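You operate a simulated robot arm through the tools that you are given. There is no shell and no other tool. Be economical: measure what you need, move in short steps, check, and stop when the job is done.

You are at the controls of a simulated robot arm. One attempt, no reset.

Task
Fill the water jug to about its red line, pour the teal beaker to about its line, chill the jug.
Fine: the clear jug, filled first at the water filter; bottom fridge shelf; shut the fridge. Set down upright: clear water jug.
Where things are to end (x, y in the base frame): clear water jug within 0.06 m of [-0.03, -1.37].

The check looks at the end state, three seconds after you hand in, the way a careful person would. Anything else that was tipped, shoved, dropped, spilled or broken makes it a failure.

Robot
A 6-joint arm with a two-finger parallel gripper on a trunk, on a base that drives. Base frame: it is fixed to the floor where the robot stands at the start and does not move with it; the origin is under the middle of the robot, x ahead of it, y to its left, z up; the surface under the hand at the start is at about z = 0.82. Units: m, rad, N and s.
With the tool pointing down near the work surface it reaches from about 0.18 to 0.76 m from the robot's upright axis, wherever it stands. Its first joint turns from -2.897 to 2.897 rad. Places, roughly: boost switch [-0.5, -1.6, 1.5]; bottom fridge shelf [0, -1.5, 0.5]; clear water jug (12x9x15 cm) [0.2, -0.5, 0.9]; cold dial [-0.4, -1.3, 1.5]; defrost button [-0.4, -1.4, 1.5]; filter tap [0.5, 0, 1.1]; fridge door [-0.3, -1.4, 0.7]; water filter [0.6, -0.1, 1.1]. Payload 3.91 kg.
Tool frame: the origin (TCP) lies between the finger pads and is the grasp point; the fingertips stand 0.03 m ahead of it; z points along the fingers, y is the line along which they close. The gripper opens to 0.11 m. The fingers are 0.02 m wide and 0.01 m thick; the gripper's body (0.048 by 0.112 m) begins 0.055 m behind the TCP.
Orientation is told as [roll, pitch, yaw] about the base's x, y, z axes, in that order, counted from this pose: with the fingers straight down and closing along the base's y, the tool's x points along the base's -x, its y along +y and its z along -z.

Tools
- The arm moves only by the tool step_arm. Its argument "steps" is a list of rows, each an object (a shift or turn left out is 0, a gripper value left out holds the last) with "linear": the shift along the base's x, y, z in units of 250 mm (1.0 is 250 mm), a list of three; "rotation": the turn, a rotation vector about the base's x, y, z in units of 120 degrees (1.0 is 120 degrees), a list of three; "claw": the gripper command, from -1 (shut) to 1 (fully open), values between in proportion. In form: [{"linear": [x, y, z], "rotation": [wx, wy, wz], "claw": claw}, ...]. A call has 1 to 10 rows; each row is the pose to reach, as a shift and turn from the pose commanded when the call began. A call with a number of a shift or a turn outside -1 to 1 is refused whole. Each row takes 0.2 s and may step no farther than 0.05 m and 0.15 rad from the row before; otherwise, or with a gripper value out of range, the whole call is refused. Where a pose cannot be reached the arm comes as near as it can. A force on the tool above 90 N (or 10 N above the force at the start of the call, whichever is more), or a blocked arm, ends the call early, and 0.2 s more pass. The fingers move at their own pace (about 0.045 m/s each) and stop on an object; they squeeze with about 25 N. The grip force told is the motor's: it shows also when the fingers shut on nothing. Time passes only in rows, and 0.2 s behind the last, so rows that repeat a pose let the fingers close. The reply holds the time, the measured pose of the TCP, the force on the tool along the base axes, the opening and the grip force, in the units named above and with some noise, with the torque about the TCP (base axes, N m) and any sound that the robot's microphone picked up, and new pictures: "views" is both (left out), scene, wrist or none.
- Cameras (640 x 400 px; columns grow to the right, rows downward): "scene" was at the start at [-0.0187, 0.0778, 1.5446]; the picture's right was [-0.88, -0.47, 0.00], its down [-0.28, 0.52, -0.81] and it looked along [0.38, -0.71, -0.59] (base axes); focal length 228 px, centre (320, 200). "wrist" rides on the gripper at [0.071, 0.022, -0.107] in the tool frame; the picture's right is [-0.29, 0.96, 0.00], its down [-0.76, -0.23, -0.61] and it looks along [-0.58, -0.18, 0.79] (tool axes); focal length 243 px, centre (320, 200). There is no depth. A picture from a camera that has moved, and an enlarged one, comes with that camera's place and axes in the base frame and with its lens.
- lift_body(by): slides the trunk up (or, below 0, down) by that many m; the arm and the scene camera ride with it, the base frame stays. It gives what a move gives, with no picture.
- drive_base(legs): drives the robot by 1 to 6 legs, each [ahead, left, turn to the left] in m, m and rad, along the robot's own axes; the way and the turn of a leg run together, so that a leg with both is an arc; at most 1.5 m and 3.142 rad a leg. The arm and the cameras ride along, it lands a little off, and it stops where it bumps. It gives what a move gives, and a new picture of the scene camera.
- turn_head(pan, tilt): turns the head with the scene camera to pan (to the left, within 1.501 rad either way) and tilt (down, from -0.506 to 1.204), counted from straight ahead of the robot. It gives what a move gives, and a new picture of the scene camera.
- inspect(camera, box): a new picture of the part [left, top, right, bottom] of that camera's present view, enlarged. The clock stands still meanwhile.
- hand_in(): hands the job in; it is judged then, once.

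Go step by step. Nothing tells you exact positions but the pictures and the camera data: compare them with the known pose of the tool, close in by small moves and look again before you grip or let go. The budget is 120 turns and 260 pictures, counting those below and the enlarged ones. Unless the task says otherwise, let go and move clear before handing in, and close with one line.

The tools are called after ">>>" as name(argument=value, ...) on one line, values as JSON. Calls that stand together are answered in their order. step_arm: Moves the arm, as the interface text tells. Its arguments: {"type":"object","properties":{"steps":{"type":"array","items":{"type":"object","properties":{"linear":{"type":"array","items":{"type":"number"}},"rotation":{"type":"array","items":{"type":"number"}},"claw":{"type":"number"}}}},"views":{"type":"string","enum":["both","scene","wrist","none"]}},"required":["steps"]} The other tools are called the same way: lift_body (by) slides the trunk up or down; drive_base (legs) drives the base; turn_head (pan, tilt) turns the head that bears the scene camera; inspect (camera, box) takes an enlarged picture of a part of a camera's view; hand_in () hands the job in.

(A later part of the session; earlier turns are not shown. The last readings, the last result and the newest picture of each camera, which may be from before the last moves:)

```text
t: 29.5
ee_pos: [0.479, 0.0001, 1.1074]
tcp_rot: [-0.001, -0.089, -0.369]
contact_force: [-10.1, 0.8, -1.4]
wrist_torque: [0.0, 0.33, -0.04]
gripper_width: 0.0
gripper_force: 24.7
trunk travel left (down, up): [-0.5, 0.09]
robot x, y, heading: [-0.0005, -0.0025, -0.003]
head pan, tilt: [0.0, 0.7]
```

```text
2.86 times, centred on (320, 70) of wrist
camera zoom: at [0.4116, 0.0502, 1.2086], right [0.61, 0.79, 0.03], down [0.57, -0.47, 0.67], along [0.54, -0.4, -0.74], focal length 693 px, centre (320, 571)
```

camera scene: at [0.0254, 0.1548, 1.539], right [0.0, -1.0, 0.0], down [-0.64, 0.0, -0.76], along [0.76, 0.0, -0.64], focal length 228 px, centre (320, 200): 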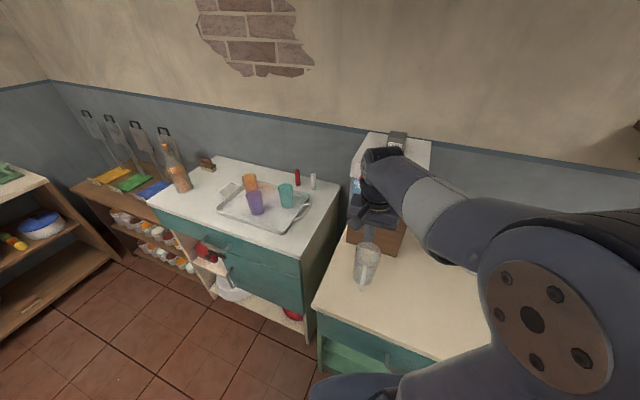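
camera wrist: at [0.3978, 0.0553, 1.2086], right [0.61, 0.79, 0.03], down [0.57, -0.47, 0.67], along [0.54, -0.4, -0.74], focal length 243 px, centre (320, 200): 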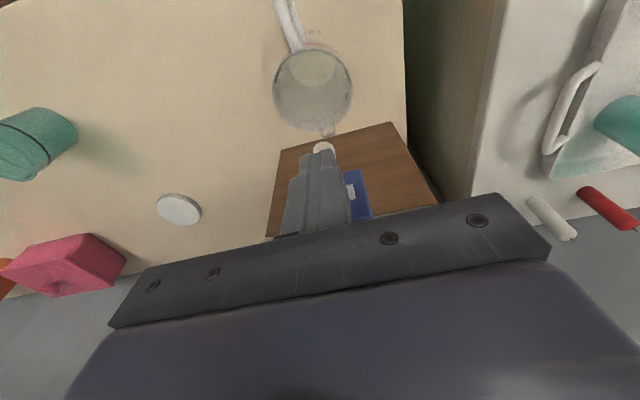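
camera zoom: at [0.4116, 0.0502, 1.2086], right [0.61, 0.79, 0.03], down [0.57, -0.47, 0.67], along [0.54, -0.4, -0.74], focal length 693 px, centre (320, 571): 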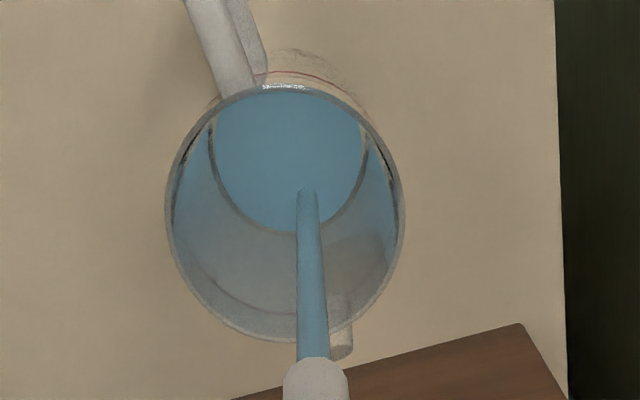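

>>> step_arm(steps=[{"linear": [0, 0, 0]}, {"linear": [0, 0, 0]}], views="none")

>>> inspect(camera="scene", box=[350, 240, 385, 290])

>>> inspect(camera="wrist", box=[250, 0, 390, 140])

```text
t: 30.1
ee_pos: [0.4791, 0.003, 1.1082]
tcp_rot: [-0.001, -0.087, -0.367]
contact_force: [-10.7, 1.3, -2.7]
wrist_torque: [0.06, 0.35, -0.02]
gripper_width: 0.0002
gripper_force: 24.7
trunk travel left (down, up): [-0.5, 0.09]
robot x, y, heading: [-0.0005, -0.0013, 0.003]
head pan, tilt: [0.0, 0.7]
```

```text
8.00 times, centred on (368, 265) of scene
camera zoom: at [0.0238, 0.155, 1.5389], right [0.0, -1.0, 0.0], down [-0.64, 0.0, -0.77], along [0.77, 0.0, -0.64], focal length 1827 px, centre (-60, -320)
```

zoom: 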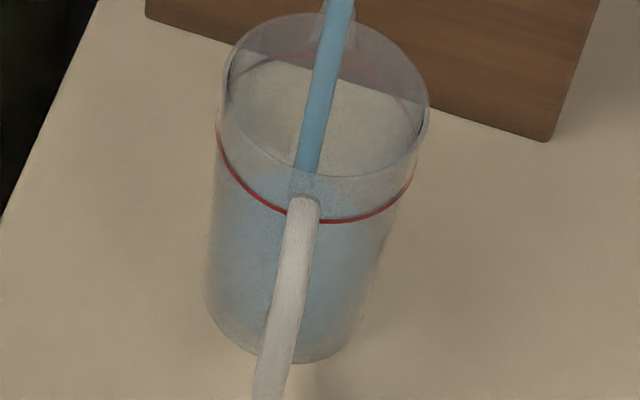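

```text
2.86 times, centred on (320, 70) of wrist
camera zoom: at [0.4117, 0.0502, 1.2086], right [0.61, 0.79, 0.03], down [0.57, -0.47, 0.67], along [0.54, -0.4, -0.74], focal length 693 px, centre (320, 571)
```

zoom: 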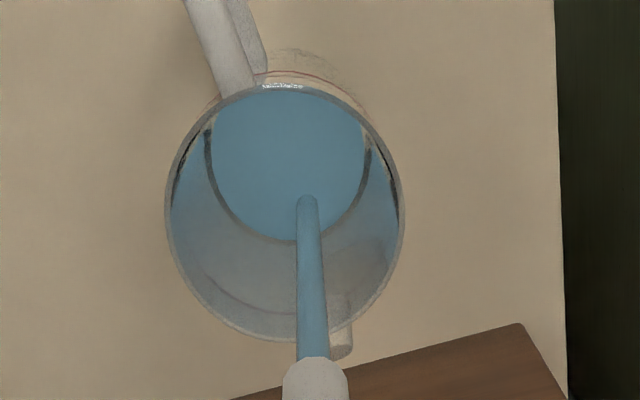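

The wrist view shows the surface rising (about 3 cm/s) and the red line on the far wall at row ~312. I hold for about 1.6 s more, then look.

>>> step_arm(steps=[{"linear": [0, 0, 0]}, {"linear": [0, 0, 0]}, {"linear": [0, 0, 0]}, {"linear": [0, 0, 0]}, {"linear": [0, 0, 0]}, {"linear": [0, 0, 0]}], views="none")

>>> inspect(camera="scene", box=[350, 240, 385, 290])

>>> inspect(camera="wrist", box=[250, 0, 390, 140])

```text
t: 31.5
ee_pos: [0.479, 0.0013, 1.1087]
tcp_rot: [0.0, -0.087, -0.369]
contact_force: [-11.2, 2.0, -3.6]
wrist_torque: [0.08, 0.39, -0.04]
gripper_width: 0.0
gripper_force: 25.3
trunk travel left (down, up): [-0.5, 0.09]
robot x, y, heading: [0.0005, -0.0018, -0.003]
head pan, tilt: [0.0, 0.7]
```

```text
8.00 times, centred on (368, 265) of scene
camera zoom: at [0.0238, 0.1551, 1.5389], right [0.0, -1.0, 0.0], down [-0.64, 0.0, -0.77], along [0.77, 0.0, -0.64], focal length 1827 px, centre (-60, -320)
```

zoom: 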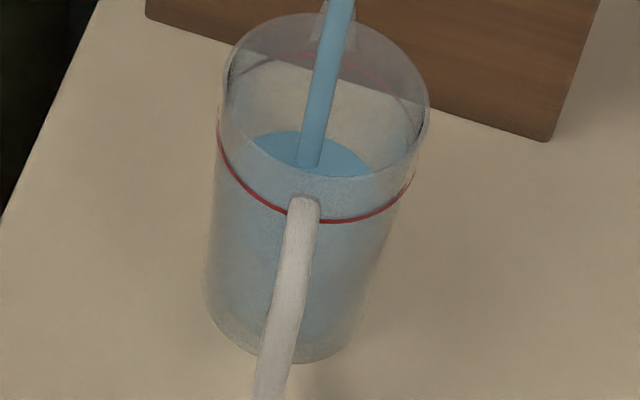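

```text
2.86 times, centred on (320, 70) of wrist
camera zoom: at [0.4118, 0.0503, 1.2087], right [0.61, 0.79, 0.03], down [0.57, -0.47, 0.67], along [0.54, -0.4, -0.74], focal length 693 px, centre (320, 571)
```

zoom: 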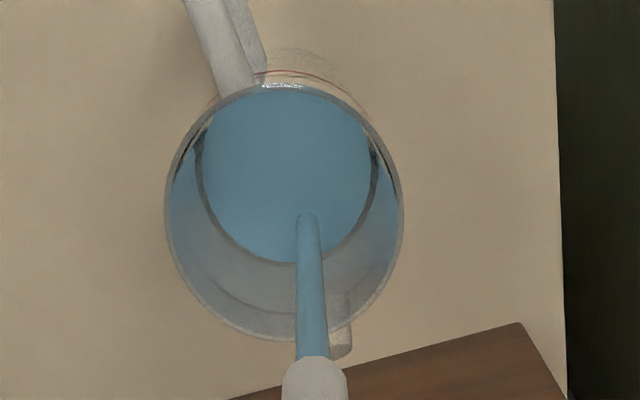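

Level about halfway; I hold another 1.4 s.

>>> step_arm(steps=[{"linear": [0, 0, 0]}, {"linear": [0, 0, 0]}, {"linear": [0, 0, 0]}, {"linear": [0, 0, 0]}, {"linear": [0, 0, 0]}, {"linear": [0, 0, 0]}], views="none")

>>> inspect(camera="scene", box=[350, 240, 385, 290])

>>> inspect(camera="wrist", box=[250, 0, 390, 140])

```text
t: 32.9
ee_pos: [0.477, 0.002, 1.1095]
tcp_rot: [0.0, -0.087, -0.369]
contact_force: [-10.4, 1.9, -2.7]
wrist_torque: [0.07, 0.32, -0.06]
gripper_width: 0.0
gripper_force: 25.2
trunk travel left (down, up): [-0.5, 0.09]
robot x, y, heading: [-0.003, 0.0011, -0.004]
head pan, tilt: [0.0, 0.7]
```

```text
8.00 times, centred on (368, 265) of scene
camera zoom: at [0.0238, 0.1552, 1.539], right [0.0, -1.0, 0.0], down [-0.64, 0.0, -0.77], along [0.77, 0.0, -0.64], focal length 1827 px, centre (-60, -320)
```

zoom: 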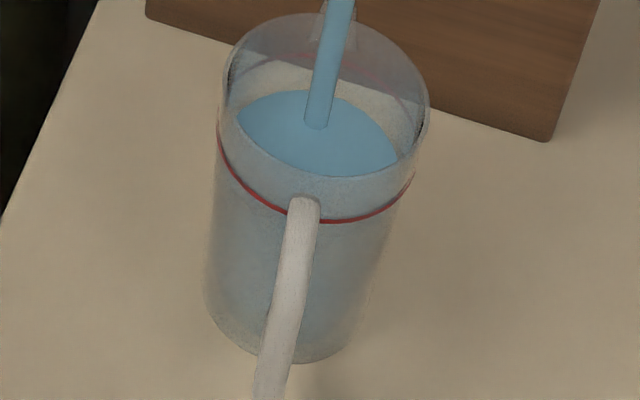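

```text
2.86 times, centred on (320, 70) of wrist
camera zoom: at [0.4117, 0.0504, 1.2088], right [0.61, 0.79, 0.03], down [0.57, -0.47, 0.67], along [0.54, -0.4, -0.74], focal length 693 px, centre (320, 571)
```

zoom: 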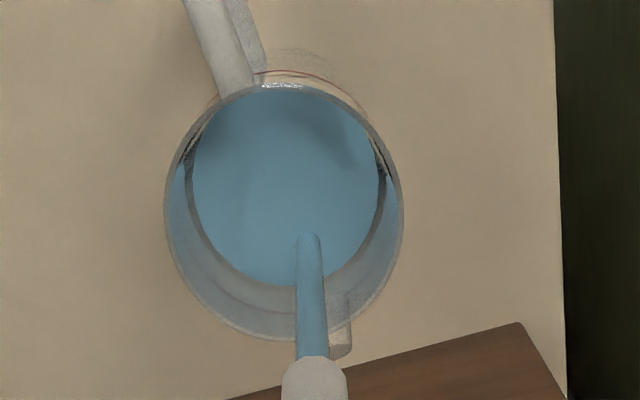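

Nearly there; hold 0.8 s more and check.

>>> step_arm(steps=[{"linear": [0, 0, 0]}, {"linear": [0, 0, 0]}, {"linear": [0, 0, 0]}], views="none")

>>> inspect(camera="scene", box=[350, 240, 385, 290])

>>> inspect(camera="wrist", box=[250, 0, 390, 140])

```text
t: 33.7
ee_pos: [0.4792, 0.0027, 1.1074]
tcp_rot: [0.0, -0.087, -0.369]
contact_force: [-11.3, 2.4, -2.4]
wrist_torque: [0.09, 0.34, -0.02]
gripper_width: 0.0
gripper_force: 25.4
trunk travel left (down, up): [-0.5, 0.09]
robot x, y, heading: [0.0013, -0.0003, -0.001]
head pan, tilt: [0.0, 0.7]
```

```text
8.00 times, centred on (368, 265) of scene
camera zoom: at [0.0237, 0.1552, 1.539], right [0.0, -1.0, 0.0], down [-0.64, 0.0, -0.77], along [0.77, 0.0, -0.64], focal length 1827 px, centre (-60, -320)
```

zoom: 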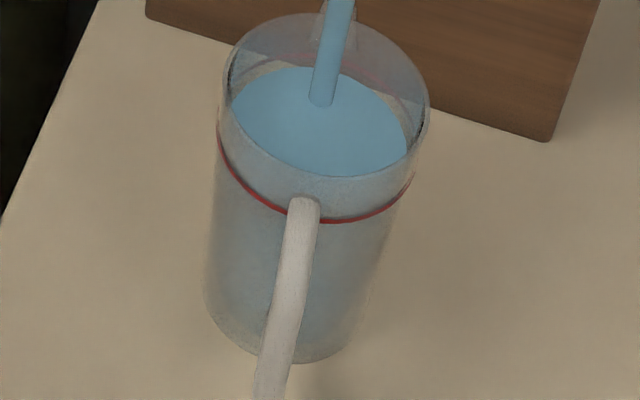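

```text
2.86 times, centred on (320, 70) of wrist
camera zoom: at [0.4117, 0.0504, 1.2088], right [0.61, 0.79, 0.03], down [0.57, -0.47, 0.67], along [0.54, -0.4, -0.74], focal length 693 px, centre (320, 571)
```

zoom: 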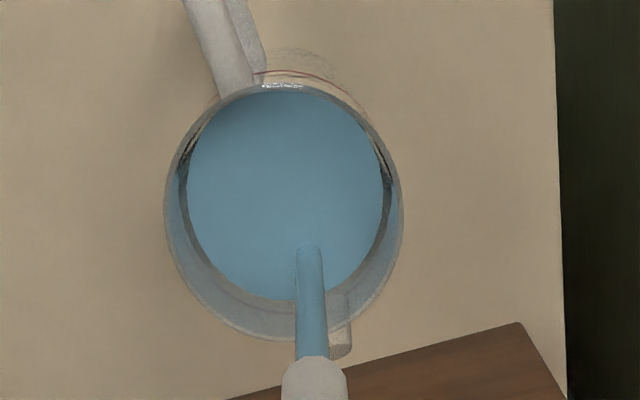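

About 5 mm below the line. I hold 0.2 s more and retract.

>>> step_arm(steps=[{"linear": [0, 0, 0]}, {"linear": [-0.1, 0.039, 0]}, {"linear": [-0.2, 0.078, 0]}, {"linear": [-0.3, 0.117, 0.05]}, {"linear": [-0.4, 0.156, 0.1]}], views="none")

>>> inspect(camera="scene", box=[345, 225, 395, 290])

>>> inspect(camera="wrist", box=[240, 20, 400, 180])

```text
t: 34.9
ee_pos: [0.3792, 0.0411, 1.1332]
tcp_rot: [0.001, -0.088, -0.368]
contact_force: [-0.3, -0.5, 0.5]
wrist_torque: [0.02, 0.06, 0.02]
gripper_width: 0.0
gripper_force: 25.1
trunk travel left (down, up): [-0.5, 0.09]
robot x, y, heading: [0.001, 0.0021, 0.004]
head pan, tilt: [0.0, 0.7]
```

```text
6.15 times, centred on (370, 258) of scene
camera zoom: at [0.0249, 0.1548, 1.539], right [0.0, -1.0, 0.0], down [-0.64, 0.0, -0.76], along [0.76, 0.0, -0.64], focal length 1406 px, centre (12, -154)
```

zoom: 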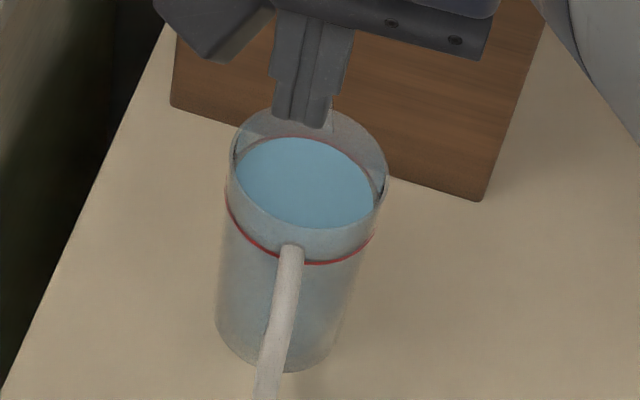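

```text
2.50 times, centred on (320, 100) of wrist
camera zoom: at [0.3125, 0.0889, 1.2331], right [0.61, 0.79, 0.03], down [0.57, -0.47, 0.67], along [0.54, -0.4, -0.74], focal length 606 px, centre (320, 450)
```

zoom: 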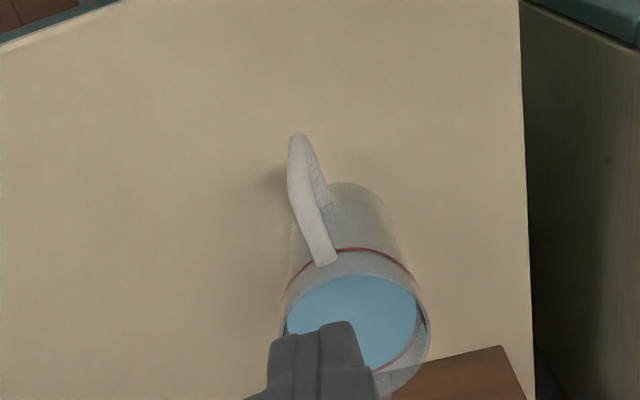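

The water stands right at the red line and the stream has stopped. I go back to the 45° grip pose above the handle.

>>> step_arm(steps=[{"linear": [-0.03, 0.01, 0.0], "rotation": [0, 0, 0]}, {"linear": [-0.06, 0.02, -0.05], "rotation": [-0.02, -0.052, 0]}, {"linear": [-0.06, 0.015, -0.12], "rotation": [-0.04, -0.104, 0]}, {"linear": [-0.06, 0.012, -0.2], "rotation": [-0.06, -0.156, 0], "claw": 1}, {"linear": [-0.06, 0.01, -0.28], "rotation": [-0.08, -0.207, 0]}, {"linear": [-0.057, 0.008, -0.35], "rotation": [-0.1, -0.259, 0]}, {"linear": [-0.057, 0.008, -0.4], "rotation": [-0.12, -0.311, 0]}, {"linear": [-0.057, 0.008, -0.4], "rotation": [-0.12, -0.311, 0]}, {"linear": [-0.057, 0.008, -0.4], "rotation": [-0.12, -0.311, 0]}], views="wrist")

```text
t: 36.9
ee_pos: [0.3653, 0.0416, 1.0341]
tcp_rot: [0.001, -0.786, -0.367]
contact_force: [-0.8, -0.5, 0.2]
wrist_torque: [0.01, 0.02, -0.02]
gripper_width: 0.1102
gripper_force: 0.0
trunk travel left (down, up): [-0.5, 0.09]
robot x, y, heading: [0.0014, 0.0019, -0.004]
head pan, tilt: [0.0, 0.7]
camera wrist: at [0.2554, 0.1076, 1.0584], right [0.53, 0.82, 0.21], down [0.02, -0.25, 0.97], along [0.84, -0.51, -0.15], focal length 243 px, centre (320, 200)
```

wrist: 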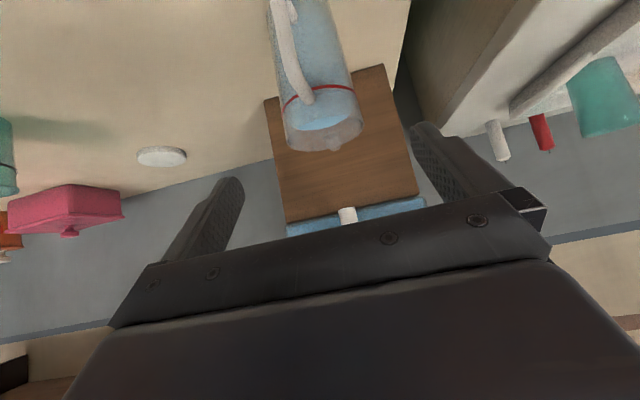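

Same view as when I left it. I return along the same line and grip.

>>> step_arm(steps=[{"linear": [0.1, -0.038, -0.108]}, {"linear": [0.2, -0.076, -0.216]}, {"linear": [0.3, -0.115, -0.324]}, {"linear": [0.36, -0.138, -0.389]}, {"linear": [0.4, -0.153, -0.432]}, {"linear": [0.4, -0.153, -0.432]}], views="none")

>>> step_arm(steps=[{"claw": -1}, {"claw": -1}, {"claw": -1}, {"claw": -1}, {"claw": -1}], views="wrist")

```text
t: 38.3
ee_pos: [0.4663, 0.0053, 0.9258]
tcp_rot: [-0.001, -0.786, -0.368]
contact_force: [0.0, -0.1, 0.2]
wrist_torque: [0.0, 0.01, -0.03]
gripper_width: 0.1099
gripper_force: 0.0
trunk travel left (down, up): [-0.5, 0.09]
robot x, y, heading: [-0.0033, 0.0039, 0.001]
head pan, tilt: [0.0, 0.7]
```

```text
t: 39.5
ee_pos: [0.4664, 0.0051, 0.9248]
tcp_rot: [0.002, -0.786, -0.368]
contact_force: [1.3, -2.5, 1.0]
wrist_torque: [-0.05, -0.07, 0.0]
gripper_width: 0.0837
gripper_force: 24.9
trunk travel left (down, up): [-0.5, 0.09]
robot x, y, heading: [-0.0008, -0.0017, -0.001]
head pan, tilt: [0.0, 0.7]
camera wrist: at [0.3561, 0.0701, 0.9505], right [0.54, 0.82, 0.21], down [0.02, -0.25, 0.97], along [0.84, -0.51, -0.15], focal length 243 px, centre (320, 200)
```

wrist: 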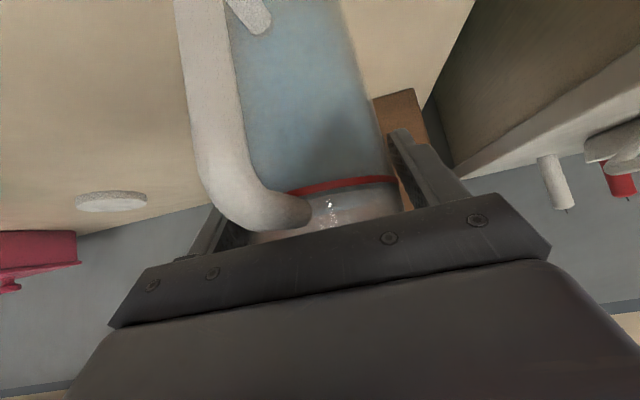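

Gripped. I lift gently 3 cm and check the weight and that nothing slips, then draw it out from under the nozzle.

>>> step_arm(steps=[{"linear": [0, 0, 0.02]}, {"linear": [0, 0, 0.06]}, {"linear": [0, 0, 0.1]}, {"linear": [0, 0, 0.13]}, {"linear": [0, 0, 0.13]}], views="wrist")

```text
t: 40.7
ee_pos: [0.4656, 0.0047, 0.9576]
tcp_rot: [-0.001, -0.785, -0.367]
contact_force: [-0.6, 0.2, -4.7]
wrist_torque: [0.0, -0.09, 0.02]
gripper_width: 0.0839
gripper_force: 25.6
trunk travel left (down, up): [-0.5, 0.09]
robot x, y, heading: [0.0019, -0.0014, -0.0]
head pan, tilt: [0.0, 0.7]
camera wrist: at [0.356, 0.0697, 0.9832], right [0.54, 0.82, 0.21], down [0.02, -0.25, 0.97], along [0.84, -0.51, -0.15], focal length 243 px, centre (320, 200)
```

wrist: 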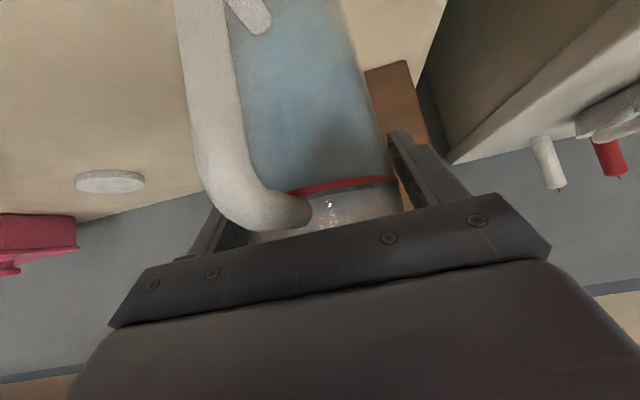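

The jug weighs about 0.45 kg and hangs still. I slide it out from under the nozzle and raise it.

>>> step_arm(steps=[{"linear": [-0.08, 0.031, 0]}, {"linear": [-0.18, 0.07, 0]}, {"linear": [-0.28, 0.109, 0]}, {"linear": [-0.38, 0.148, 0]}, {"linear": [-0.45, 0.176, 0.05]}, {"linear": [-0.47, 0.17, 0.17]}, {"linear": [-0.47, 0.16, 0.31]}, {"linear": [-0.47, 0.15, 0.46]}, {"linear": [-0.47, 0.14, 0.6]}, {"linear": [-0.47, 0.13, 0.72]}], views="wrist")

```text
t: 42.9
ee_pos: [0.3486, 0.0365, 1.1367]
tcp_rot: [-0.002, -0.784, -0.366]
contact_force: [0.6, -0.4, -5.5]
wrist_torque: [0.0, -0.02, -0.01]
gripper_width: 0.0839
gripper_force: 25.2
trunk travel left (down, up): [-0.5, 0.09]
robot x, y, heading: [-0.001, -0.002, 0.002]
head pan, tilt: [0.0, 0.7]
camera wrist: at [0.2381, 0.1018, 1.1634], right [0.54, 0.82, 0.2], down [0.02, -0.25, 0.97], along [0.84, -0.51, -0.15], focal length 243 px, centre (320, 200)
```

wrist: 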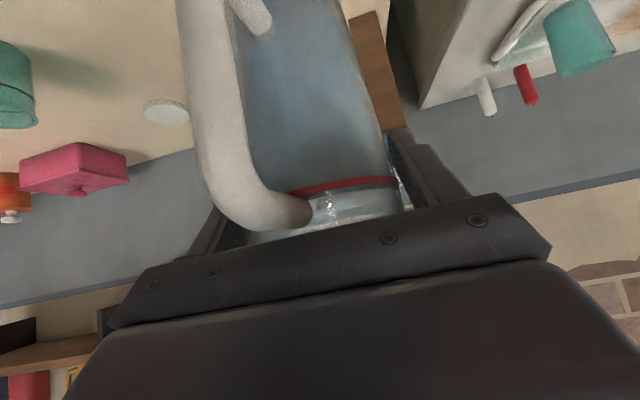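

Jug is steady. I back the robot 10 cm and turn it right by about 0.9 rad so the beaker lies straight ahead.

>>> drive_base(legs=[[-0.1, 0, 0], [0, 0, -0.45], [0, 0, -0.45]])

>>> turn_head(pan=-0.05, tilt=0.8)

```text
t: 46.7
ee_pos: [0.1467, -0.2495, 1.1383]
tcp_rot: [0.0, -0.786, -1.267]
contact_force: [-1.1, 0.1, -4.9]
wrist_torque: [-0.05, -0.04, -0.02]
gripper_width: 0.0837
gripper_force: 25.2
trunk travel left (down, up): [-0.5, 0.09]
robot x, y, heading: [-0.1, 0.0004, -0.9]
head pan, tilt: [0.0, 0.7]
camera scene: at [0.0368, 0.0773, 1.5389], right [-0.78, -0.62, 0.0], down [-0.4, 0.5, -0.76], along [0.48, -0.6, -0.64], focal length 228 px, centre (320, 200)
```

scene: 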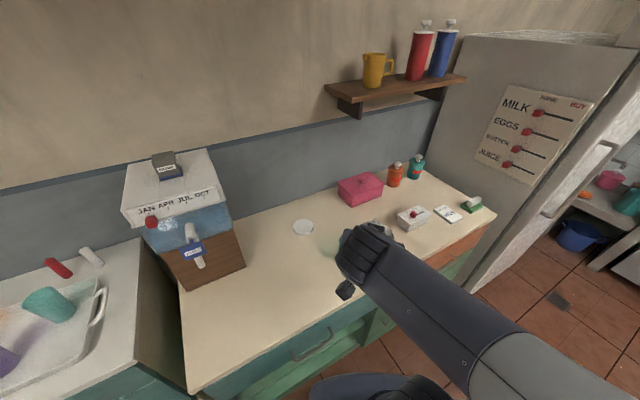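

```text
t: 47.4
ee_pos: [0.1462, -0.2497, 1.137]
tcp_rot: [0.0, -0.785, -1.268]
contact_force: [1.2, -0.2, -6.0]
wrist_torque: [-0.04, -0.03, -0.03]
gripper_width: 0.084
gripper_force: 24.9
trunk travel left (down, up): [-0.5, 0.09]
robot x, y, heading: [-0.0955, 0.0008, -0.897]
head pan, tilt: [-0.051, 0.799]
camera scene: at [0.0309, 0.0782, 1.5307], right [-0.81, -0.58, 0.0], down [-0.42, 0.58, -0.7], along [0.41, -0.57, -0.72], focal length 228 px, centre (320, 200)
```

scene: 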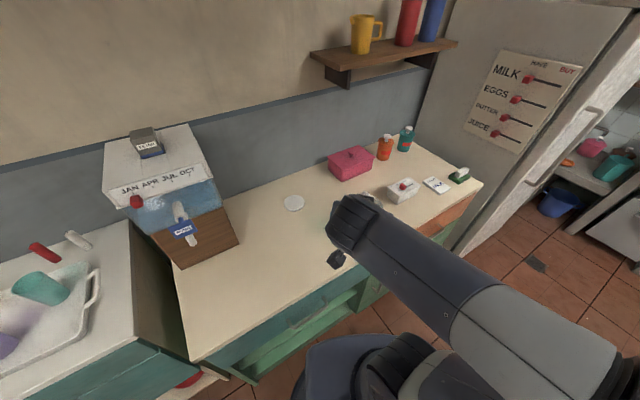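

The hand hides the beaker now. I turn the tool to yaw about -5° (spout pointing along +x) with the jug on the near side of the beaker, staying high, to view the beaker freely.

>>> step_arm(steps=[{"linear": [0, -0.05, 0], "rotation": [0, 0, 0.0626]}, {"linear": [0, -0.1, 0], "rotation": [0, 0, 0.125]}, {"linear": [0, -0.15, 0], "rotation": [0, 0, 0.188]}, {"linear": [0, -0.2, 0], "rotation": [0, 0, 0.25]}, {"linear": [0, -0.25, 0], "rotation": [0, 0, 0.313]}, {"linear": [0, -0.3, 0], "rotation": [0, 0, 0.376]}, {"linear": [0, -0.35, 0], "rotation": [0, 0, 0.438]}, {"linear": [0, -0.42, 0], "rotation": [0, 0, 0.501]}, {"linear": [0, -0.49, 0], "rotation": [0, 0, 0.563]}, {"linear": [0.02, -0.54, 0], "rotation": [0, 0, 0.563]}], views="both")

```text
t: 49.5
ee_pos: [0.1523, -0.3858, 1.1379]
tcp_rot: [0.0, -0.785, -0.086]
contact_force: [0.2, -0.8, -5.3]
wrist_torque: [0.03, -0.08, -0.01]
gripper_width: 0.0841
gripper_force: 25.2
trunk travel left (down, up): [-0.5, 0.09]
robot x, y, heading: [-0.0989, 0.0026, -0.9]
head pan, tilt: [-0.051, 0.799]
camera scene: at [0.0309, 0.0778, 1.5307], right [-0.81, -0.58, 0.0], down [-0.42, 0.58, -0.7], along [0.41, -0.57, -0.72], focal length 228 px, centre (320, 200)
camera wrist: at [0.0281, -0.3531, 1.163], right [0.29, 0.94, 0.21], down [0.09, -0.24, 0.97], along [0.95, -0.26, -0.15], focal length 243 px, centre (320, 200)
```

scene: 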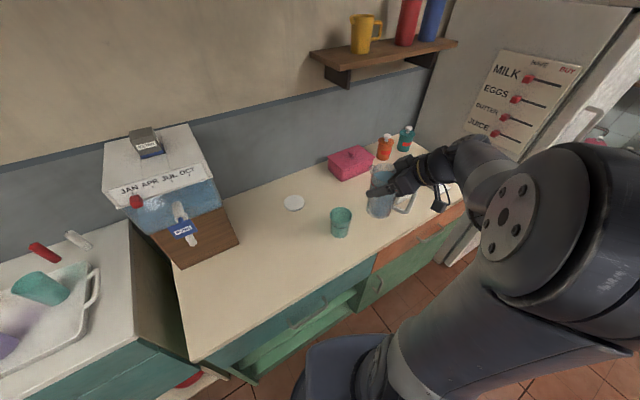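
wrist: 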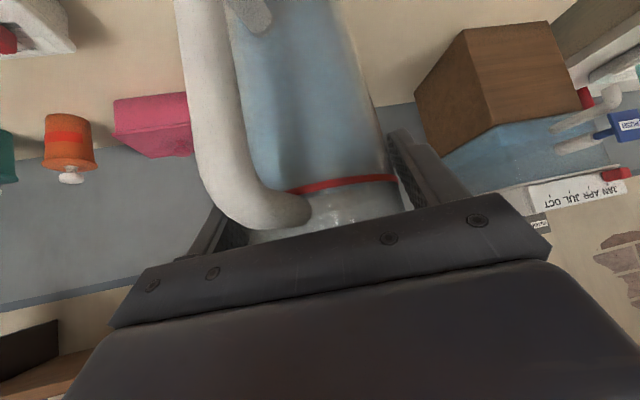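

Superb: the beaker and jug are both plainly visible. I enlarge for the exact beaker position.

>>> inspect(camera="scene", box=[310, 150, 430, 250])

```text
4.00 times, centred on (370, 200) of scene
camera zoom: at [0.0309, 0.0778, 1.5307], right [-0.81, -0.58, 0.0], down [-0.42, 0.58, -0.7], along [0.41, -0.57, -0.72], focal length 914 px, centre (120, 200)
```

zoom: 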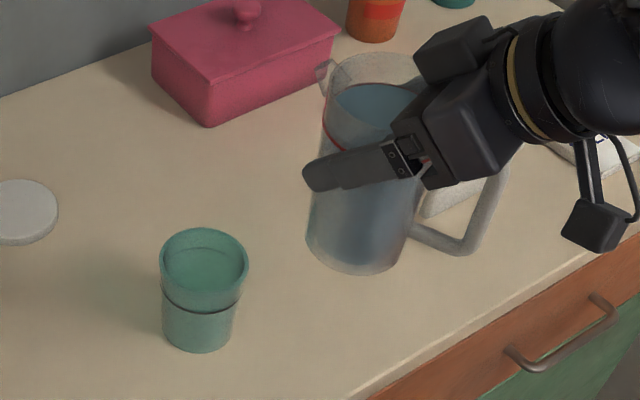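

The beaker is near [0.278, -0.400], rim z≈0.905. I tilt the jug 25° (below spilling) while still clear of the beaker, then bring its lip over the beaker.

>>> step_arm(steps=[{"linear": [0, 0, -0.05], "rotation": [0.0036, 0.0415, 0]}, {"linear": [0, 0, -0.1], "rotation": [0.0072, 0.083, 0]}, {"linear": [0, -0.01, -0.17], "rotation": [0.0108, 0.1245, 0]}, {"linear": [0, -0.02, -0.24], "rotation": [0.0144, 0.166, 0]}, {"linear": [0, -0.025, -0.31], "rotation": [0.018, 0.2075, 0]}, {"linear": [0, -0.025, -0.31], "rotation": [0.018, 0.2075, 0]}], views="none")

>>> inspect(camera="scene", box=[310, 150, 430, 250])

```text
t: 51.0
ee_pos: [0.1521, -0.3924, 1.0599]
tcp_rot: [-0.001, -0.346, -0.087]
contact_force: [0.9, 0.3, -5.6]
wrist_torque: [-0.02, -0.1, 0.01]
gripper_width: 0.0838
gripper_force: 25.5
trunk travel left (down, up): [-0.5, 0.09]
robot x, y, heading: [-0.0995, 0.0019, -0.899]
head pan, tilt: [-0.051, 0.799]
```

```text
4.00 times, centred on (370, 200) of scene
camera zoom: at [0.031, 0.078, 1.5307], right [-0.81, -0.58, 0.0], down [-0.42, 0.58, -0.7], along [0.41, -0.57, -0.72], focal length 914 px, centre (120, 200)
```

zoom: 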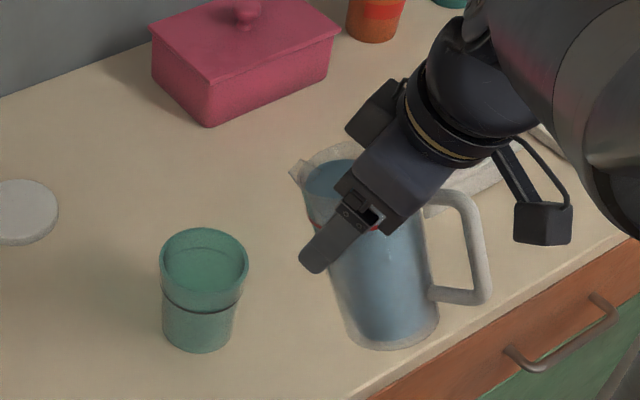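

The jug follows the hand and its lip is where I predicted. I bring it down and forward to put the lip over the beaker.

>>> step_arm(steps=[{"linear": [0.05, -0.005, -0.1]}, {"linear": [0.1, -0.01, -0.19]}, {"linear": [0.15, -0.014, -0.27]}, {"linear": [0.2, -0.018, -0.33]}, {"linear": [0.2, -0.018, -0.33]}], views="none")

>>> inspect(camera="scene", box=[310, 150, 430, 250])

```text
t: 52.1
ee_pos: [0.2017, -0.3958, 0.9765]
tcp_rot: [0.0, -0.348, -0.087]
contact_force: [0.1, -0.3, -5.6]
wrist_torque: [0.0, -0.14, 0.0]
gripper_width: 0.0839
gripper_force: 25.0
trunk travel left (down, up): [-0.5, 0.09]
robot x, y, heading: [-0.0961, -0.0027, -0.898]
head pan, tilt: [-0.051, 0.799]
```

```text
4.00 times, centred on (370, 200) of scene
camera zoom: at [0.0311, 0.0779, 1.5307], right [-0.81, -0.58, 0.0], down [-0.42, 0.58, -0.7], along [0.41, -0.57, -0.72], focal length 914 px, centre (120, 200)
```

zoom: 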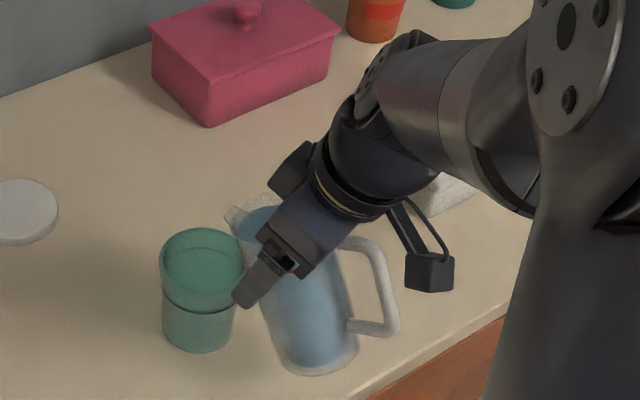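

The lip is over the near part of the beaker. I move it 1 cm forward while tilting to 35° and look for the first flow.

>>> step_arm(steps=[{"linear": [0.018, -0.002, -0.006], "rotation": [0.0036, 0.0415, 0]}, {"linear": [0.036, -0.004, -0.012], "rotation": [0.0072, 0.083, 0]}], views="none")

>>> inspect(camera="scene", box=[330, 180, 410, 250])

```text
t: 52.8
ee_pos: [0.211, -0.3969, 0.9741]
tcp_rot: [0.001, -0.175, -0.087]
contact_force: [0.6, -0.4, -4.2]
wrist_torque: [0.04, -0.19, 0.01]
gripper_width: 0.0837
gripper_force: 24.7
trunk travel left (down, up): [-0.5, 0.09]
robot x, y, heading: [-0.099, -0.0001, -0.899]
head pan, tilt: [-0.051, 0.799]
```

```text
5.71 times, centred on (370, 215) of scene
camera zoom: at [0.0311, 0.078, 1.5307], right [-0.81, -0.58, 0.0], down [-0.42, 0.58, -0.7], along [0.41, -0.57, -0.72], focal length 1305 px, centre (34, 114)
```

zoom: 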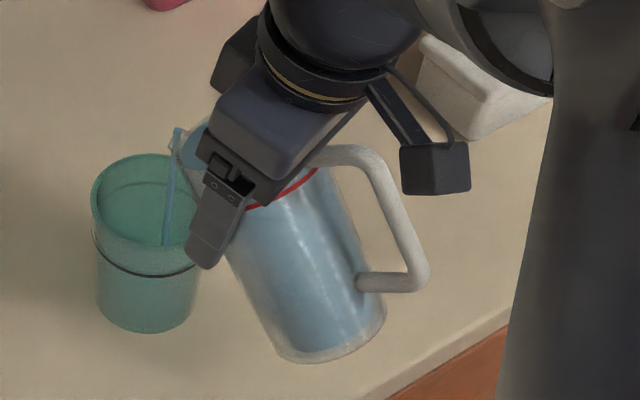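

Water is flowing into the beaker. I tilt a little more and move forward 6 mm, watching the level.

>>> step_arm(steps=[{"linear": [0.028, -0.003, 0.012], "rotation": [0.0022, 0.025, 0]}, {"linear": [0.028, -0.003, 0.018], "rotation": [0.0029, 0.0333, 0]}, {"linear": [0.028, -0.003, 0.018], "rotation": [0.0029, 0.0333, 0]}], views="none")

>>> inspect(camera="scene", box=[330, 180, 410, 250])

```text
t: 53.5
ee_pos: [0.2164, -0.3964, 0.9794]
tcp_rot: [0.001, -0.105, -0.088]
contact_force: [0.4, 0.1, -4.6]
wrist_torque: [-0.03, -0.16, 0.0]
gripper_width: 0.0837
gripper_force: 25.4
trunk travel left (down, up): [-0.5, 0.09]
robot x, y, heading: [-0.0979, 0.0015, -0.898]
head pan, tilt: [-0.051, 0.799]
```

```text
5.71 times, centred on (370, 215) of scene
camera zoom: at [0.0309, 0.0781, 1.5307], right [-0.81, -0.58, 0.0], down [-0.42, 0.58, -0.7], along [0.41, -0.57, -0.72], focal length 1305 px, centre (34, 114)
```

zoom: 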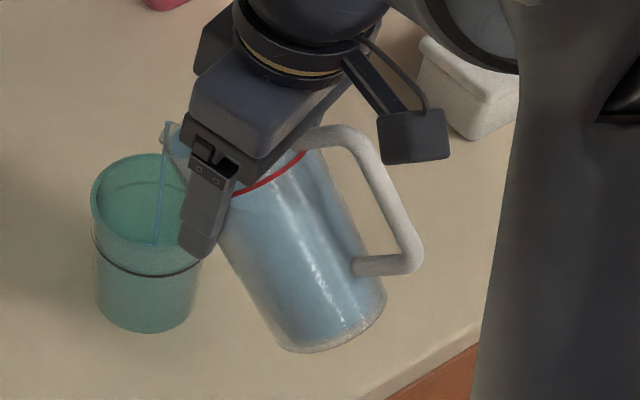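

>>> step_arm(steps=[{"linear": [0.004, 0, 0.01], "rotation": [0.0018, 0.0208, 0]}, {"linear": [0.008, 0, 0.02], "rotation": [0.0036, 0.0415, 0]}, {"linear": [0.008, 0, 0.02], "rotation": [0.0036, 0.0415, 0]}, {"linear": [0.008, 0, 0.02], "rotation": [0.0036, 0.0415, 0]}], views="none")

>>> inspect(camera="scene", box=[330, 190, 380, 245])

```text
t: 54.5
ee_pos: [0.2195, -0.3972, 0.9847]
tcp_rot: [0.0, -0.018, -0.087]
contact_force: [-0.5, 0.1, -4.4]
wrist_torque: [0.01, -0.17, 0.01]
gripper_width: 0.0838
gripper_force: 25.7
trunk travel left (down, up): [-0.5, 0.09]
robot x, y, heading: [-0.1016, 0.0013, -0.899]
head pan, tilt: [-0.051, 0.799]
```

```text
7.27 times, centred on (355, 218) of scene
camera zoom: at [0.0309, 0.0781, 1.5307], right [-0.81, -0.58, 0.0], down [-0.42, 0.58, -0.7], along [0.41, -0.57, -0.72], focal length 1661 px, centre (66, 73)
```

zoom: 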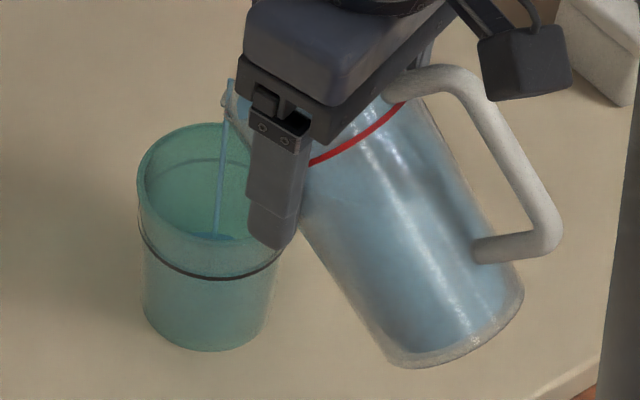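

>>> step_arm(steps=[{"linear": [0.006, 0, 0.01], "rotation": [0.0018, 0.0208, 0]}, {"linear": [0.01, 0, 0.018], "rotation": [0.0036, 0.0415, 0]}, {"linear": [0.01, 0, 0.018], "rotation": [0.0036, 0.0415, 0]}, {"linear": [0.01, 0, 0.018], "rotation": [0.0036, 0.0415, 0]}], views="none")

>>> inspect(camera="scene", box=[330, 190, 380, 245])

```text
t: 55.5
ee_pos: [0.2222, -0.3981, 0.9885]
tcp_rot: [-0.001, 0.07, -0.086]
contact_force: [-0.3, -0.4, -4.1]
wrist_torque: [0.0, -0.17, -0.01]
gripper_width: 0.0839
gripper_force: 25.4
trunk travel left (down, up): [-0.5, 0.09]
robot x, y, heading: [-0.0995, 0.0017, -0.9]
head pan, tilt: [-0.051, 0.799]
```

```text
7.27 times, centred on (355, 218) of scene
camera zoom: at [0.0309, 0.0781, 1.5307], right [-0.81, -0.58, 0.0], down [-0.42, 0.58, -0.7], along [0.41, -0.57, -0.72], focal length 1661 px, centre (66, 73)
```

zoom: 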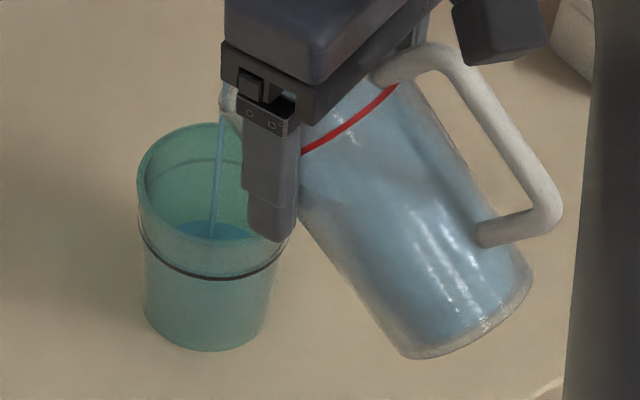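

>>> step_arm(steps=[{"linear": [0.006, 0, 0.009], "rotation": [0.0018, 0.0208, 0]}, {"linear": [0.012, 0, 0.018], "rotation": [0.0036, 0.0415, 0]}, {"linear": [0.016, 0, 0.023], "rotation": [0.0047, 0.054, 0]}, {"linear": [0.016, 0, 0.023], "rotation": [0.0047, 0.054, 0]}, {"linear": [0.016, 0, 0.023], "rotation": [0.0047, 0.054, 0]}], views="none")

>>> inspect(camera="scene", box=[330, 190, 380, 245])

```text
t: 56.8
ee_pos: [0.2258, -0.3967, 0.9936]
tcp_rot: [-0.004, 0.185, -0.088]
contact_force: [0.9, -0.2, -4.6]
wrist_torque: [-0.01, -0.13, -0.02]
gripper_width: 0.0837
gripper_force: 24.8
trunk travel left (down, up): [-0.5, 0.09]
robot x, y, heading: [-0.0994, -0.0015, -0.899]
head pan, tilt: [-0.051, 0.799]
```

```text
7.27 times, centred on (355, 218) of scene
camera zoom: at [0.0309, 0.0781, 1.5307], right [-0.81, -0.58, 0.0], down [-0.42, 0.58, -0.7], along [0.41, -0.57, -0.72], focal length 1661 px, centre (66, 73)
```

zoom: 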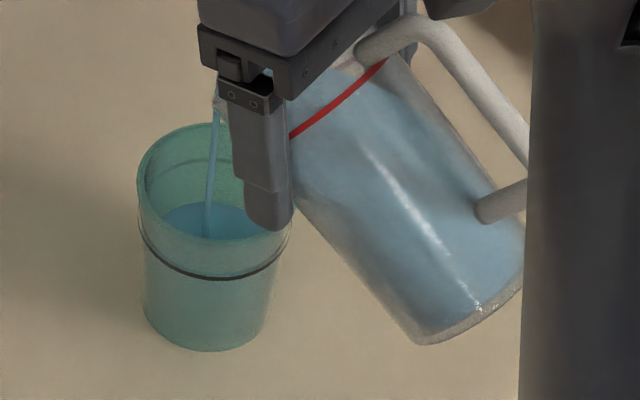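

>>> step_arm(steps=[{"linear": [0.006, 0, 0.007], "rotation": [0.0018, 0.0208, 0]}, {"linear": [0.012, 0, 0.014], "rotation": [0.0036, 0.0415, 0]}, {"linear": [0.018, 0, 0.02], "rotation": [0.0047, 0.054, 0]}, {"linear": [0.018, 0, 0.02], "rotation": [0.0047, 0.054, 0]}, {"linear": [0.018, 0, 0.02], "rotation": [0.0047, 0.054, 0]}], views="none")

>>> inspect(camera="scene", box=[330, 190, 380, 245])

```text
t: 58.0
ee_pos: [0.232, -0.3969, 0.9991]
tcp_rot: [-0.002, 0.297, -0.088]
contact_force: [0.1, 0.1, -3.8]
wrist_torque: [0.0, -0.15, 0.05]
gripper_width: 0.0835
gripper_force: 25.3
trunk travel left (down, up): [-0.5, 0.09]
robot x, y, heading: [-0.0965, -0.0033, -0.9]
head pan, tilt: [-0.051, 0.799]
```

```text
7.27 times, centred on (355, 218) of scene
camera zoom: at [0.0309, 0.0782, 1.5307], right [-0.81, -0.58, 0.0], down [-0.42, 0.58, -0.7], along [0.41, -0.57, -0.72], focal length 1661 px, centre (66, 73)
```

zoom: 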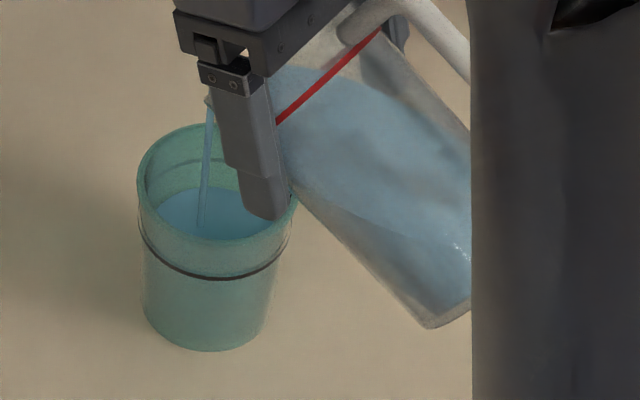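

>>> step_arm(steps=[{"linear": [0.006, 0, 0.006], "rotation": [0.0018, 0.0208, 0]}, {"linear": [0.013, 0, 0.012], "rotation": [0.0036, 0.0415, 0]}, {"linear": [0.013, 0, 0.012], "rotation": [0.0036, 0.0415, 0]}, {"linear": [0.013, 0, 0.012], "rotation": [0.0036, 0.0415, 0]}], views="none")

>>> inspect(camera="scene", box=[330, 190, 380, 245])

```text
t: 59.0
ee_pos: [0.2334, -0.3978, 1.0018]
tcp_rot: [-0.002, 0.384, -0.086]
contact_force: [0.5, 0.0, -2.5]
wrist_torque: [-0.01, -0.13, -0.02]
gripper_width: 0.0834
gripper_force: 24.8
trunk travel left (down, up): [-0.5, 0.09]
robot x, y, heading: [-0.1001, -0.0007, -0.898]
head pan, tilt: [-0.051, 0.799]
```

```text
7.27 times, centred on (355, 218) of scene
camera zoom: at [0.0308, 0.0782, 1.5307], right [-0.81, -0.58, 0.0], down [-0.42, 0.58, -0.7], along [0.41, -0.57, -0.72], focal length 1661 px, centre (66, 73)
```

zoom: 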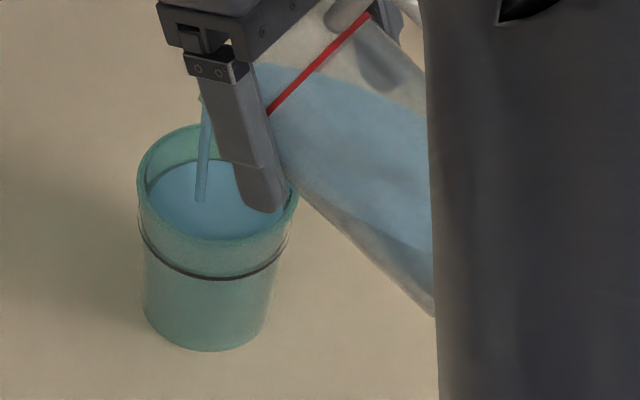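

The level has reached the line; I tilt back at once.

>>> step_arm(steps=[{"linear": [-0.01, 0, 0], "rotation": [-0.006, -0.0695, 0]}, {"linear": [-0.025, 0, 0], "rotation": [-0.012, -0.139, 0]}, {"linear": [-0.05, 0.005, 0], "rotation": [-0.018, -0.2085, 0]}, {"linear": [-0.09, 0.01, 0.02], "rotation": [-0.024, -0.278, 0]}, {"linear": [-0.13, 0.012, 0.08], "rotation": [-0.03, -0.3475, 0]}], views="none")

>>> inspect(camera="scene", box=[320, 170, 420, 250])

```text
t: 60.1
ee_pos: [0.2007, -0.3956, 1.0222]
tcp_rot: [-0.001, -0.347, -0.087]
contact_force: [-0.1, -0.4, -2.9]
wrist_torque: [0.05, -0.05, 0.02]
gripper_width: 0.0834
gripper_force: 24.4
trunk travel left (down, up): [-0.5, 0.09]
robot x, y, heading: [-0.0989, 0.0023, -0.902]
head pan, tilt: [-0.051, 0.799]
```

```text
5.00 times, centred on (370, 210) of scene
camera zoom: at [0.0308, 0.0782, 1.5307], right [-0.81, -0.58, 0.0], down [-0.42, 0.58, -0.7], along [0.41, -0.57, -0.72], focal length 1142 px, centre (70, 150)
```

zoom: 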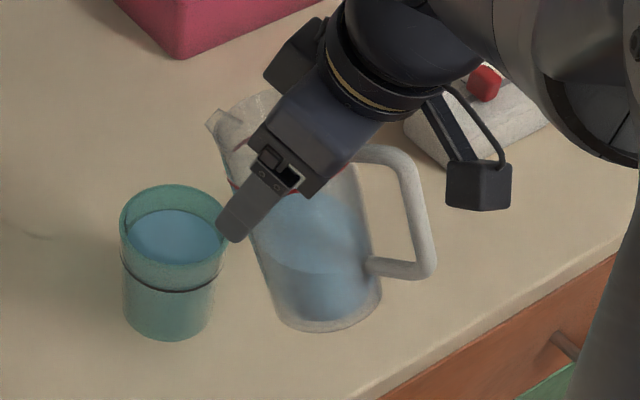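

>>> inspect(camera="scene", box=[335, 200, 370, 245])

>>> inspect(camera="scene", box=[270, 180, 360, 250])

```text
8.89 times, centred on (352, 222) of scene
camera zoom: at [0.0308, 0.0782, 1.5307], right [-0.81, -0.58, 0.0], down [-0.42, 0.58, -0.7], along [0.41, -0.57, -0.72], focal length 2030 px, centre (31, 0)
```

zoom: 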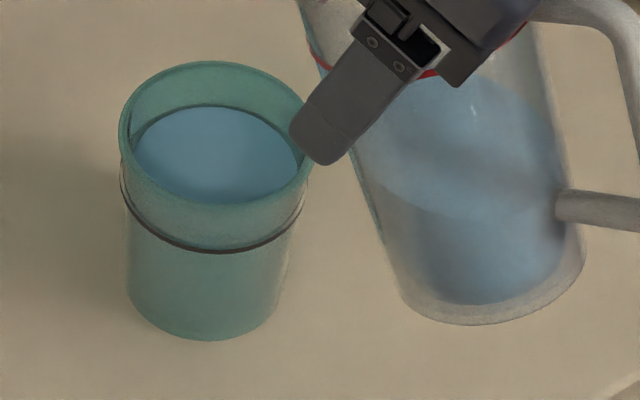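

```text
5.71 times, centred on (315, 215) of scene
camera zoom: at [0.0308, 0.0782, 1.5307], right [-0.81, -0.58, 0.0], down [-0.42, 0.58, -0.7], along [0.41, -0.57, -0.72], focal length 1305 px, centre (349, 114)
```

zoom: 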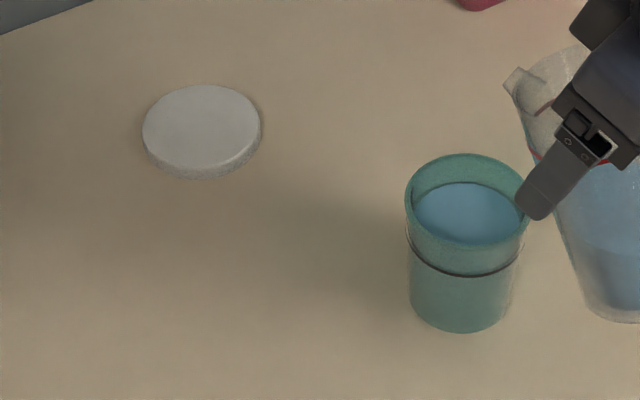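

The beaker's level sits at its line and the counter is dry. I bring the jug upright away from the beaker and over to a free place at about [0.195, -0.53] to park it while opening the fridge.

>>> step_arm(steps=[{"linear": [-0.06, 0, 0.06], "rotation": [-0.003, -0.035, 0]}, {"linear": [-0.12, 0, 0.13], "rotation": [-0.0072, -0.083, 0]}, {"linear": [-0.16, 0, 0.2], "rotation": [-0.0108, -0.1245, 0]}, {"linear": [-0.18, 0, 0.26], "rotation": [-0.0144, -0.166, 0]}, {"linear": [-0.18, -0.1, 0.26], "rotation": [-0.018, -0.2075, 0]}, {"linear": [-0.16, -0.24, 0.26], "rotation": [-0.018, -0.2075, 0]}, {"linear": [-0.12, -0.39, 0.2], "rotation": [-0.018, -0.2075, 0]}, {"linear": [-0.08, -0.52, 0.05], "rotation": [-0.018, -0.2075, 0]}, {"linear": [-0.07, -0.534, -0.13], "rotation": [-0.018, -0.2075, 0]}, {"linear": [-0.07, -0.534, -0.28], "rotation": [-0.018, -0.2075, 0]}], views="both")

>>> inspect(camera="scene", box=[310, 130, 450, 230])

```text
refused: row 8 steps farther than a row can; nothing moved
```

```text
4.00 times, centred on (380, 180) of scene
camera zoom: at [0.0308, 0.0782, 1.5307], right [-0.81, -0.58, 0.0], down [-0.42, 0.58, -0.7], along [0.41, -0.57, -0.72], focal length 914 px, centre (80, 280)
```

zoom: 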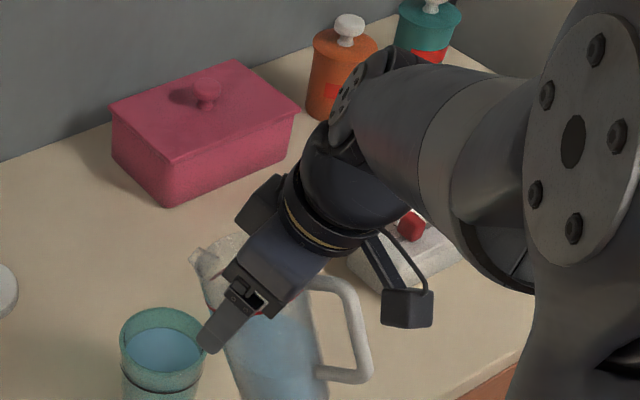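

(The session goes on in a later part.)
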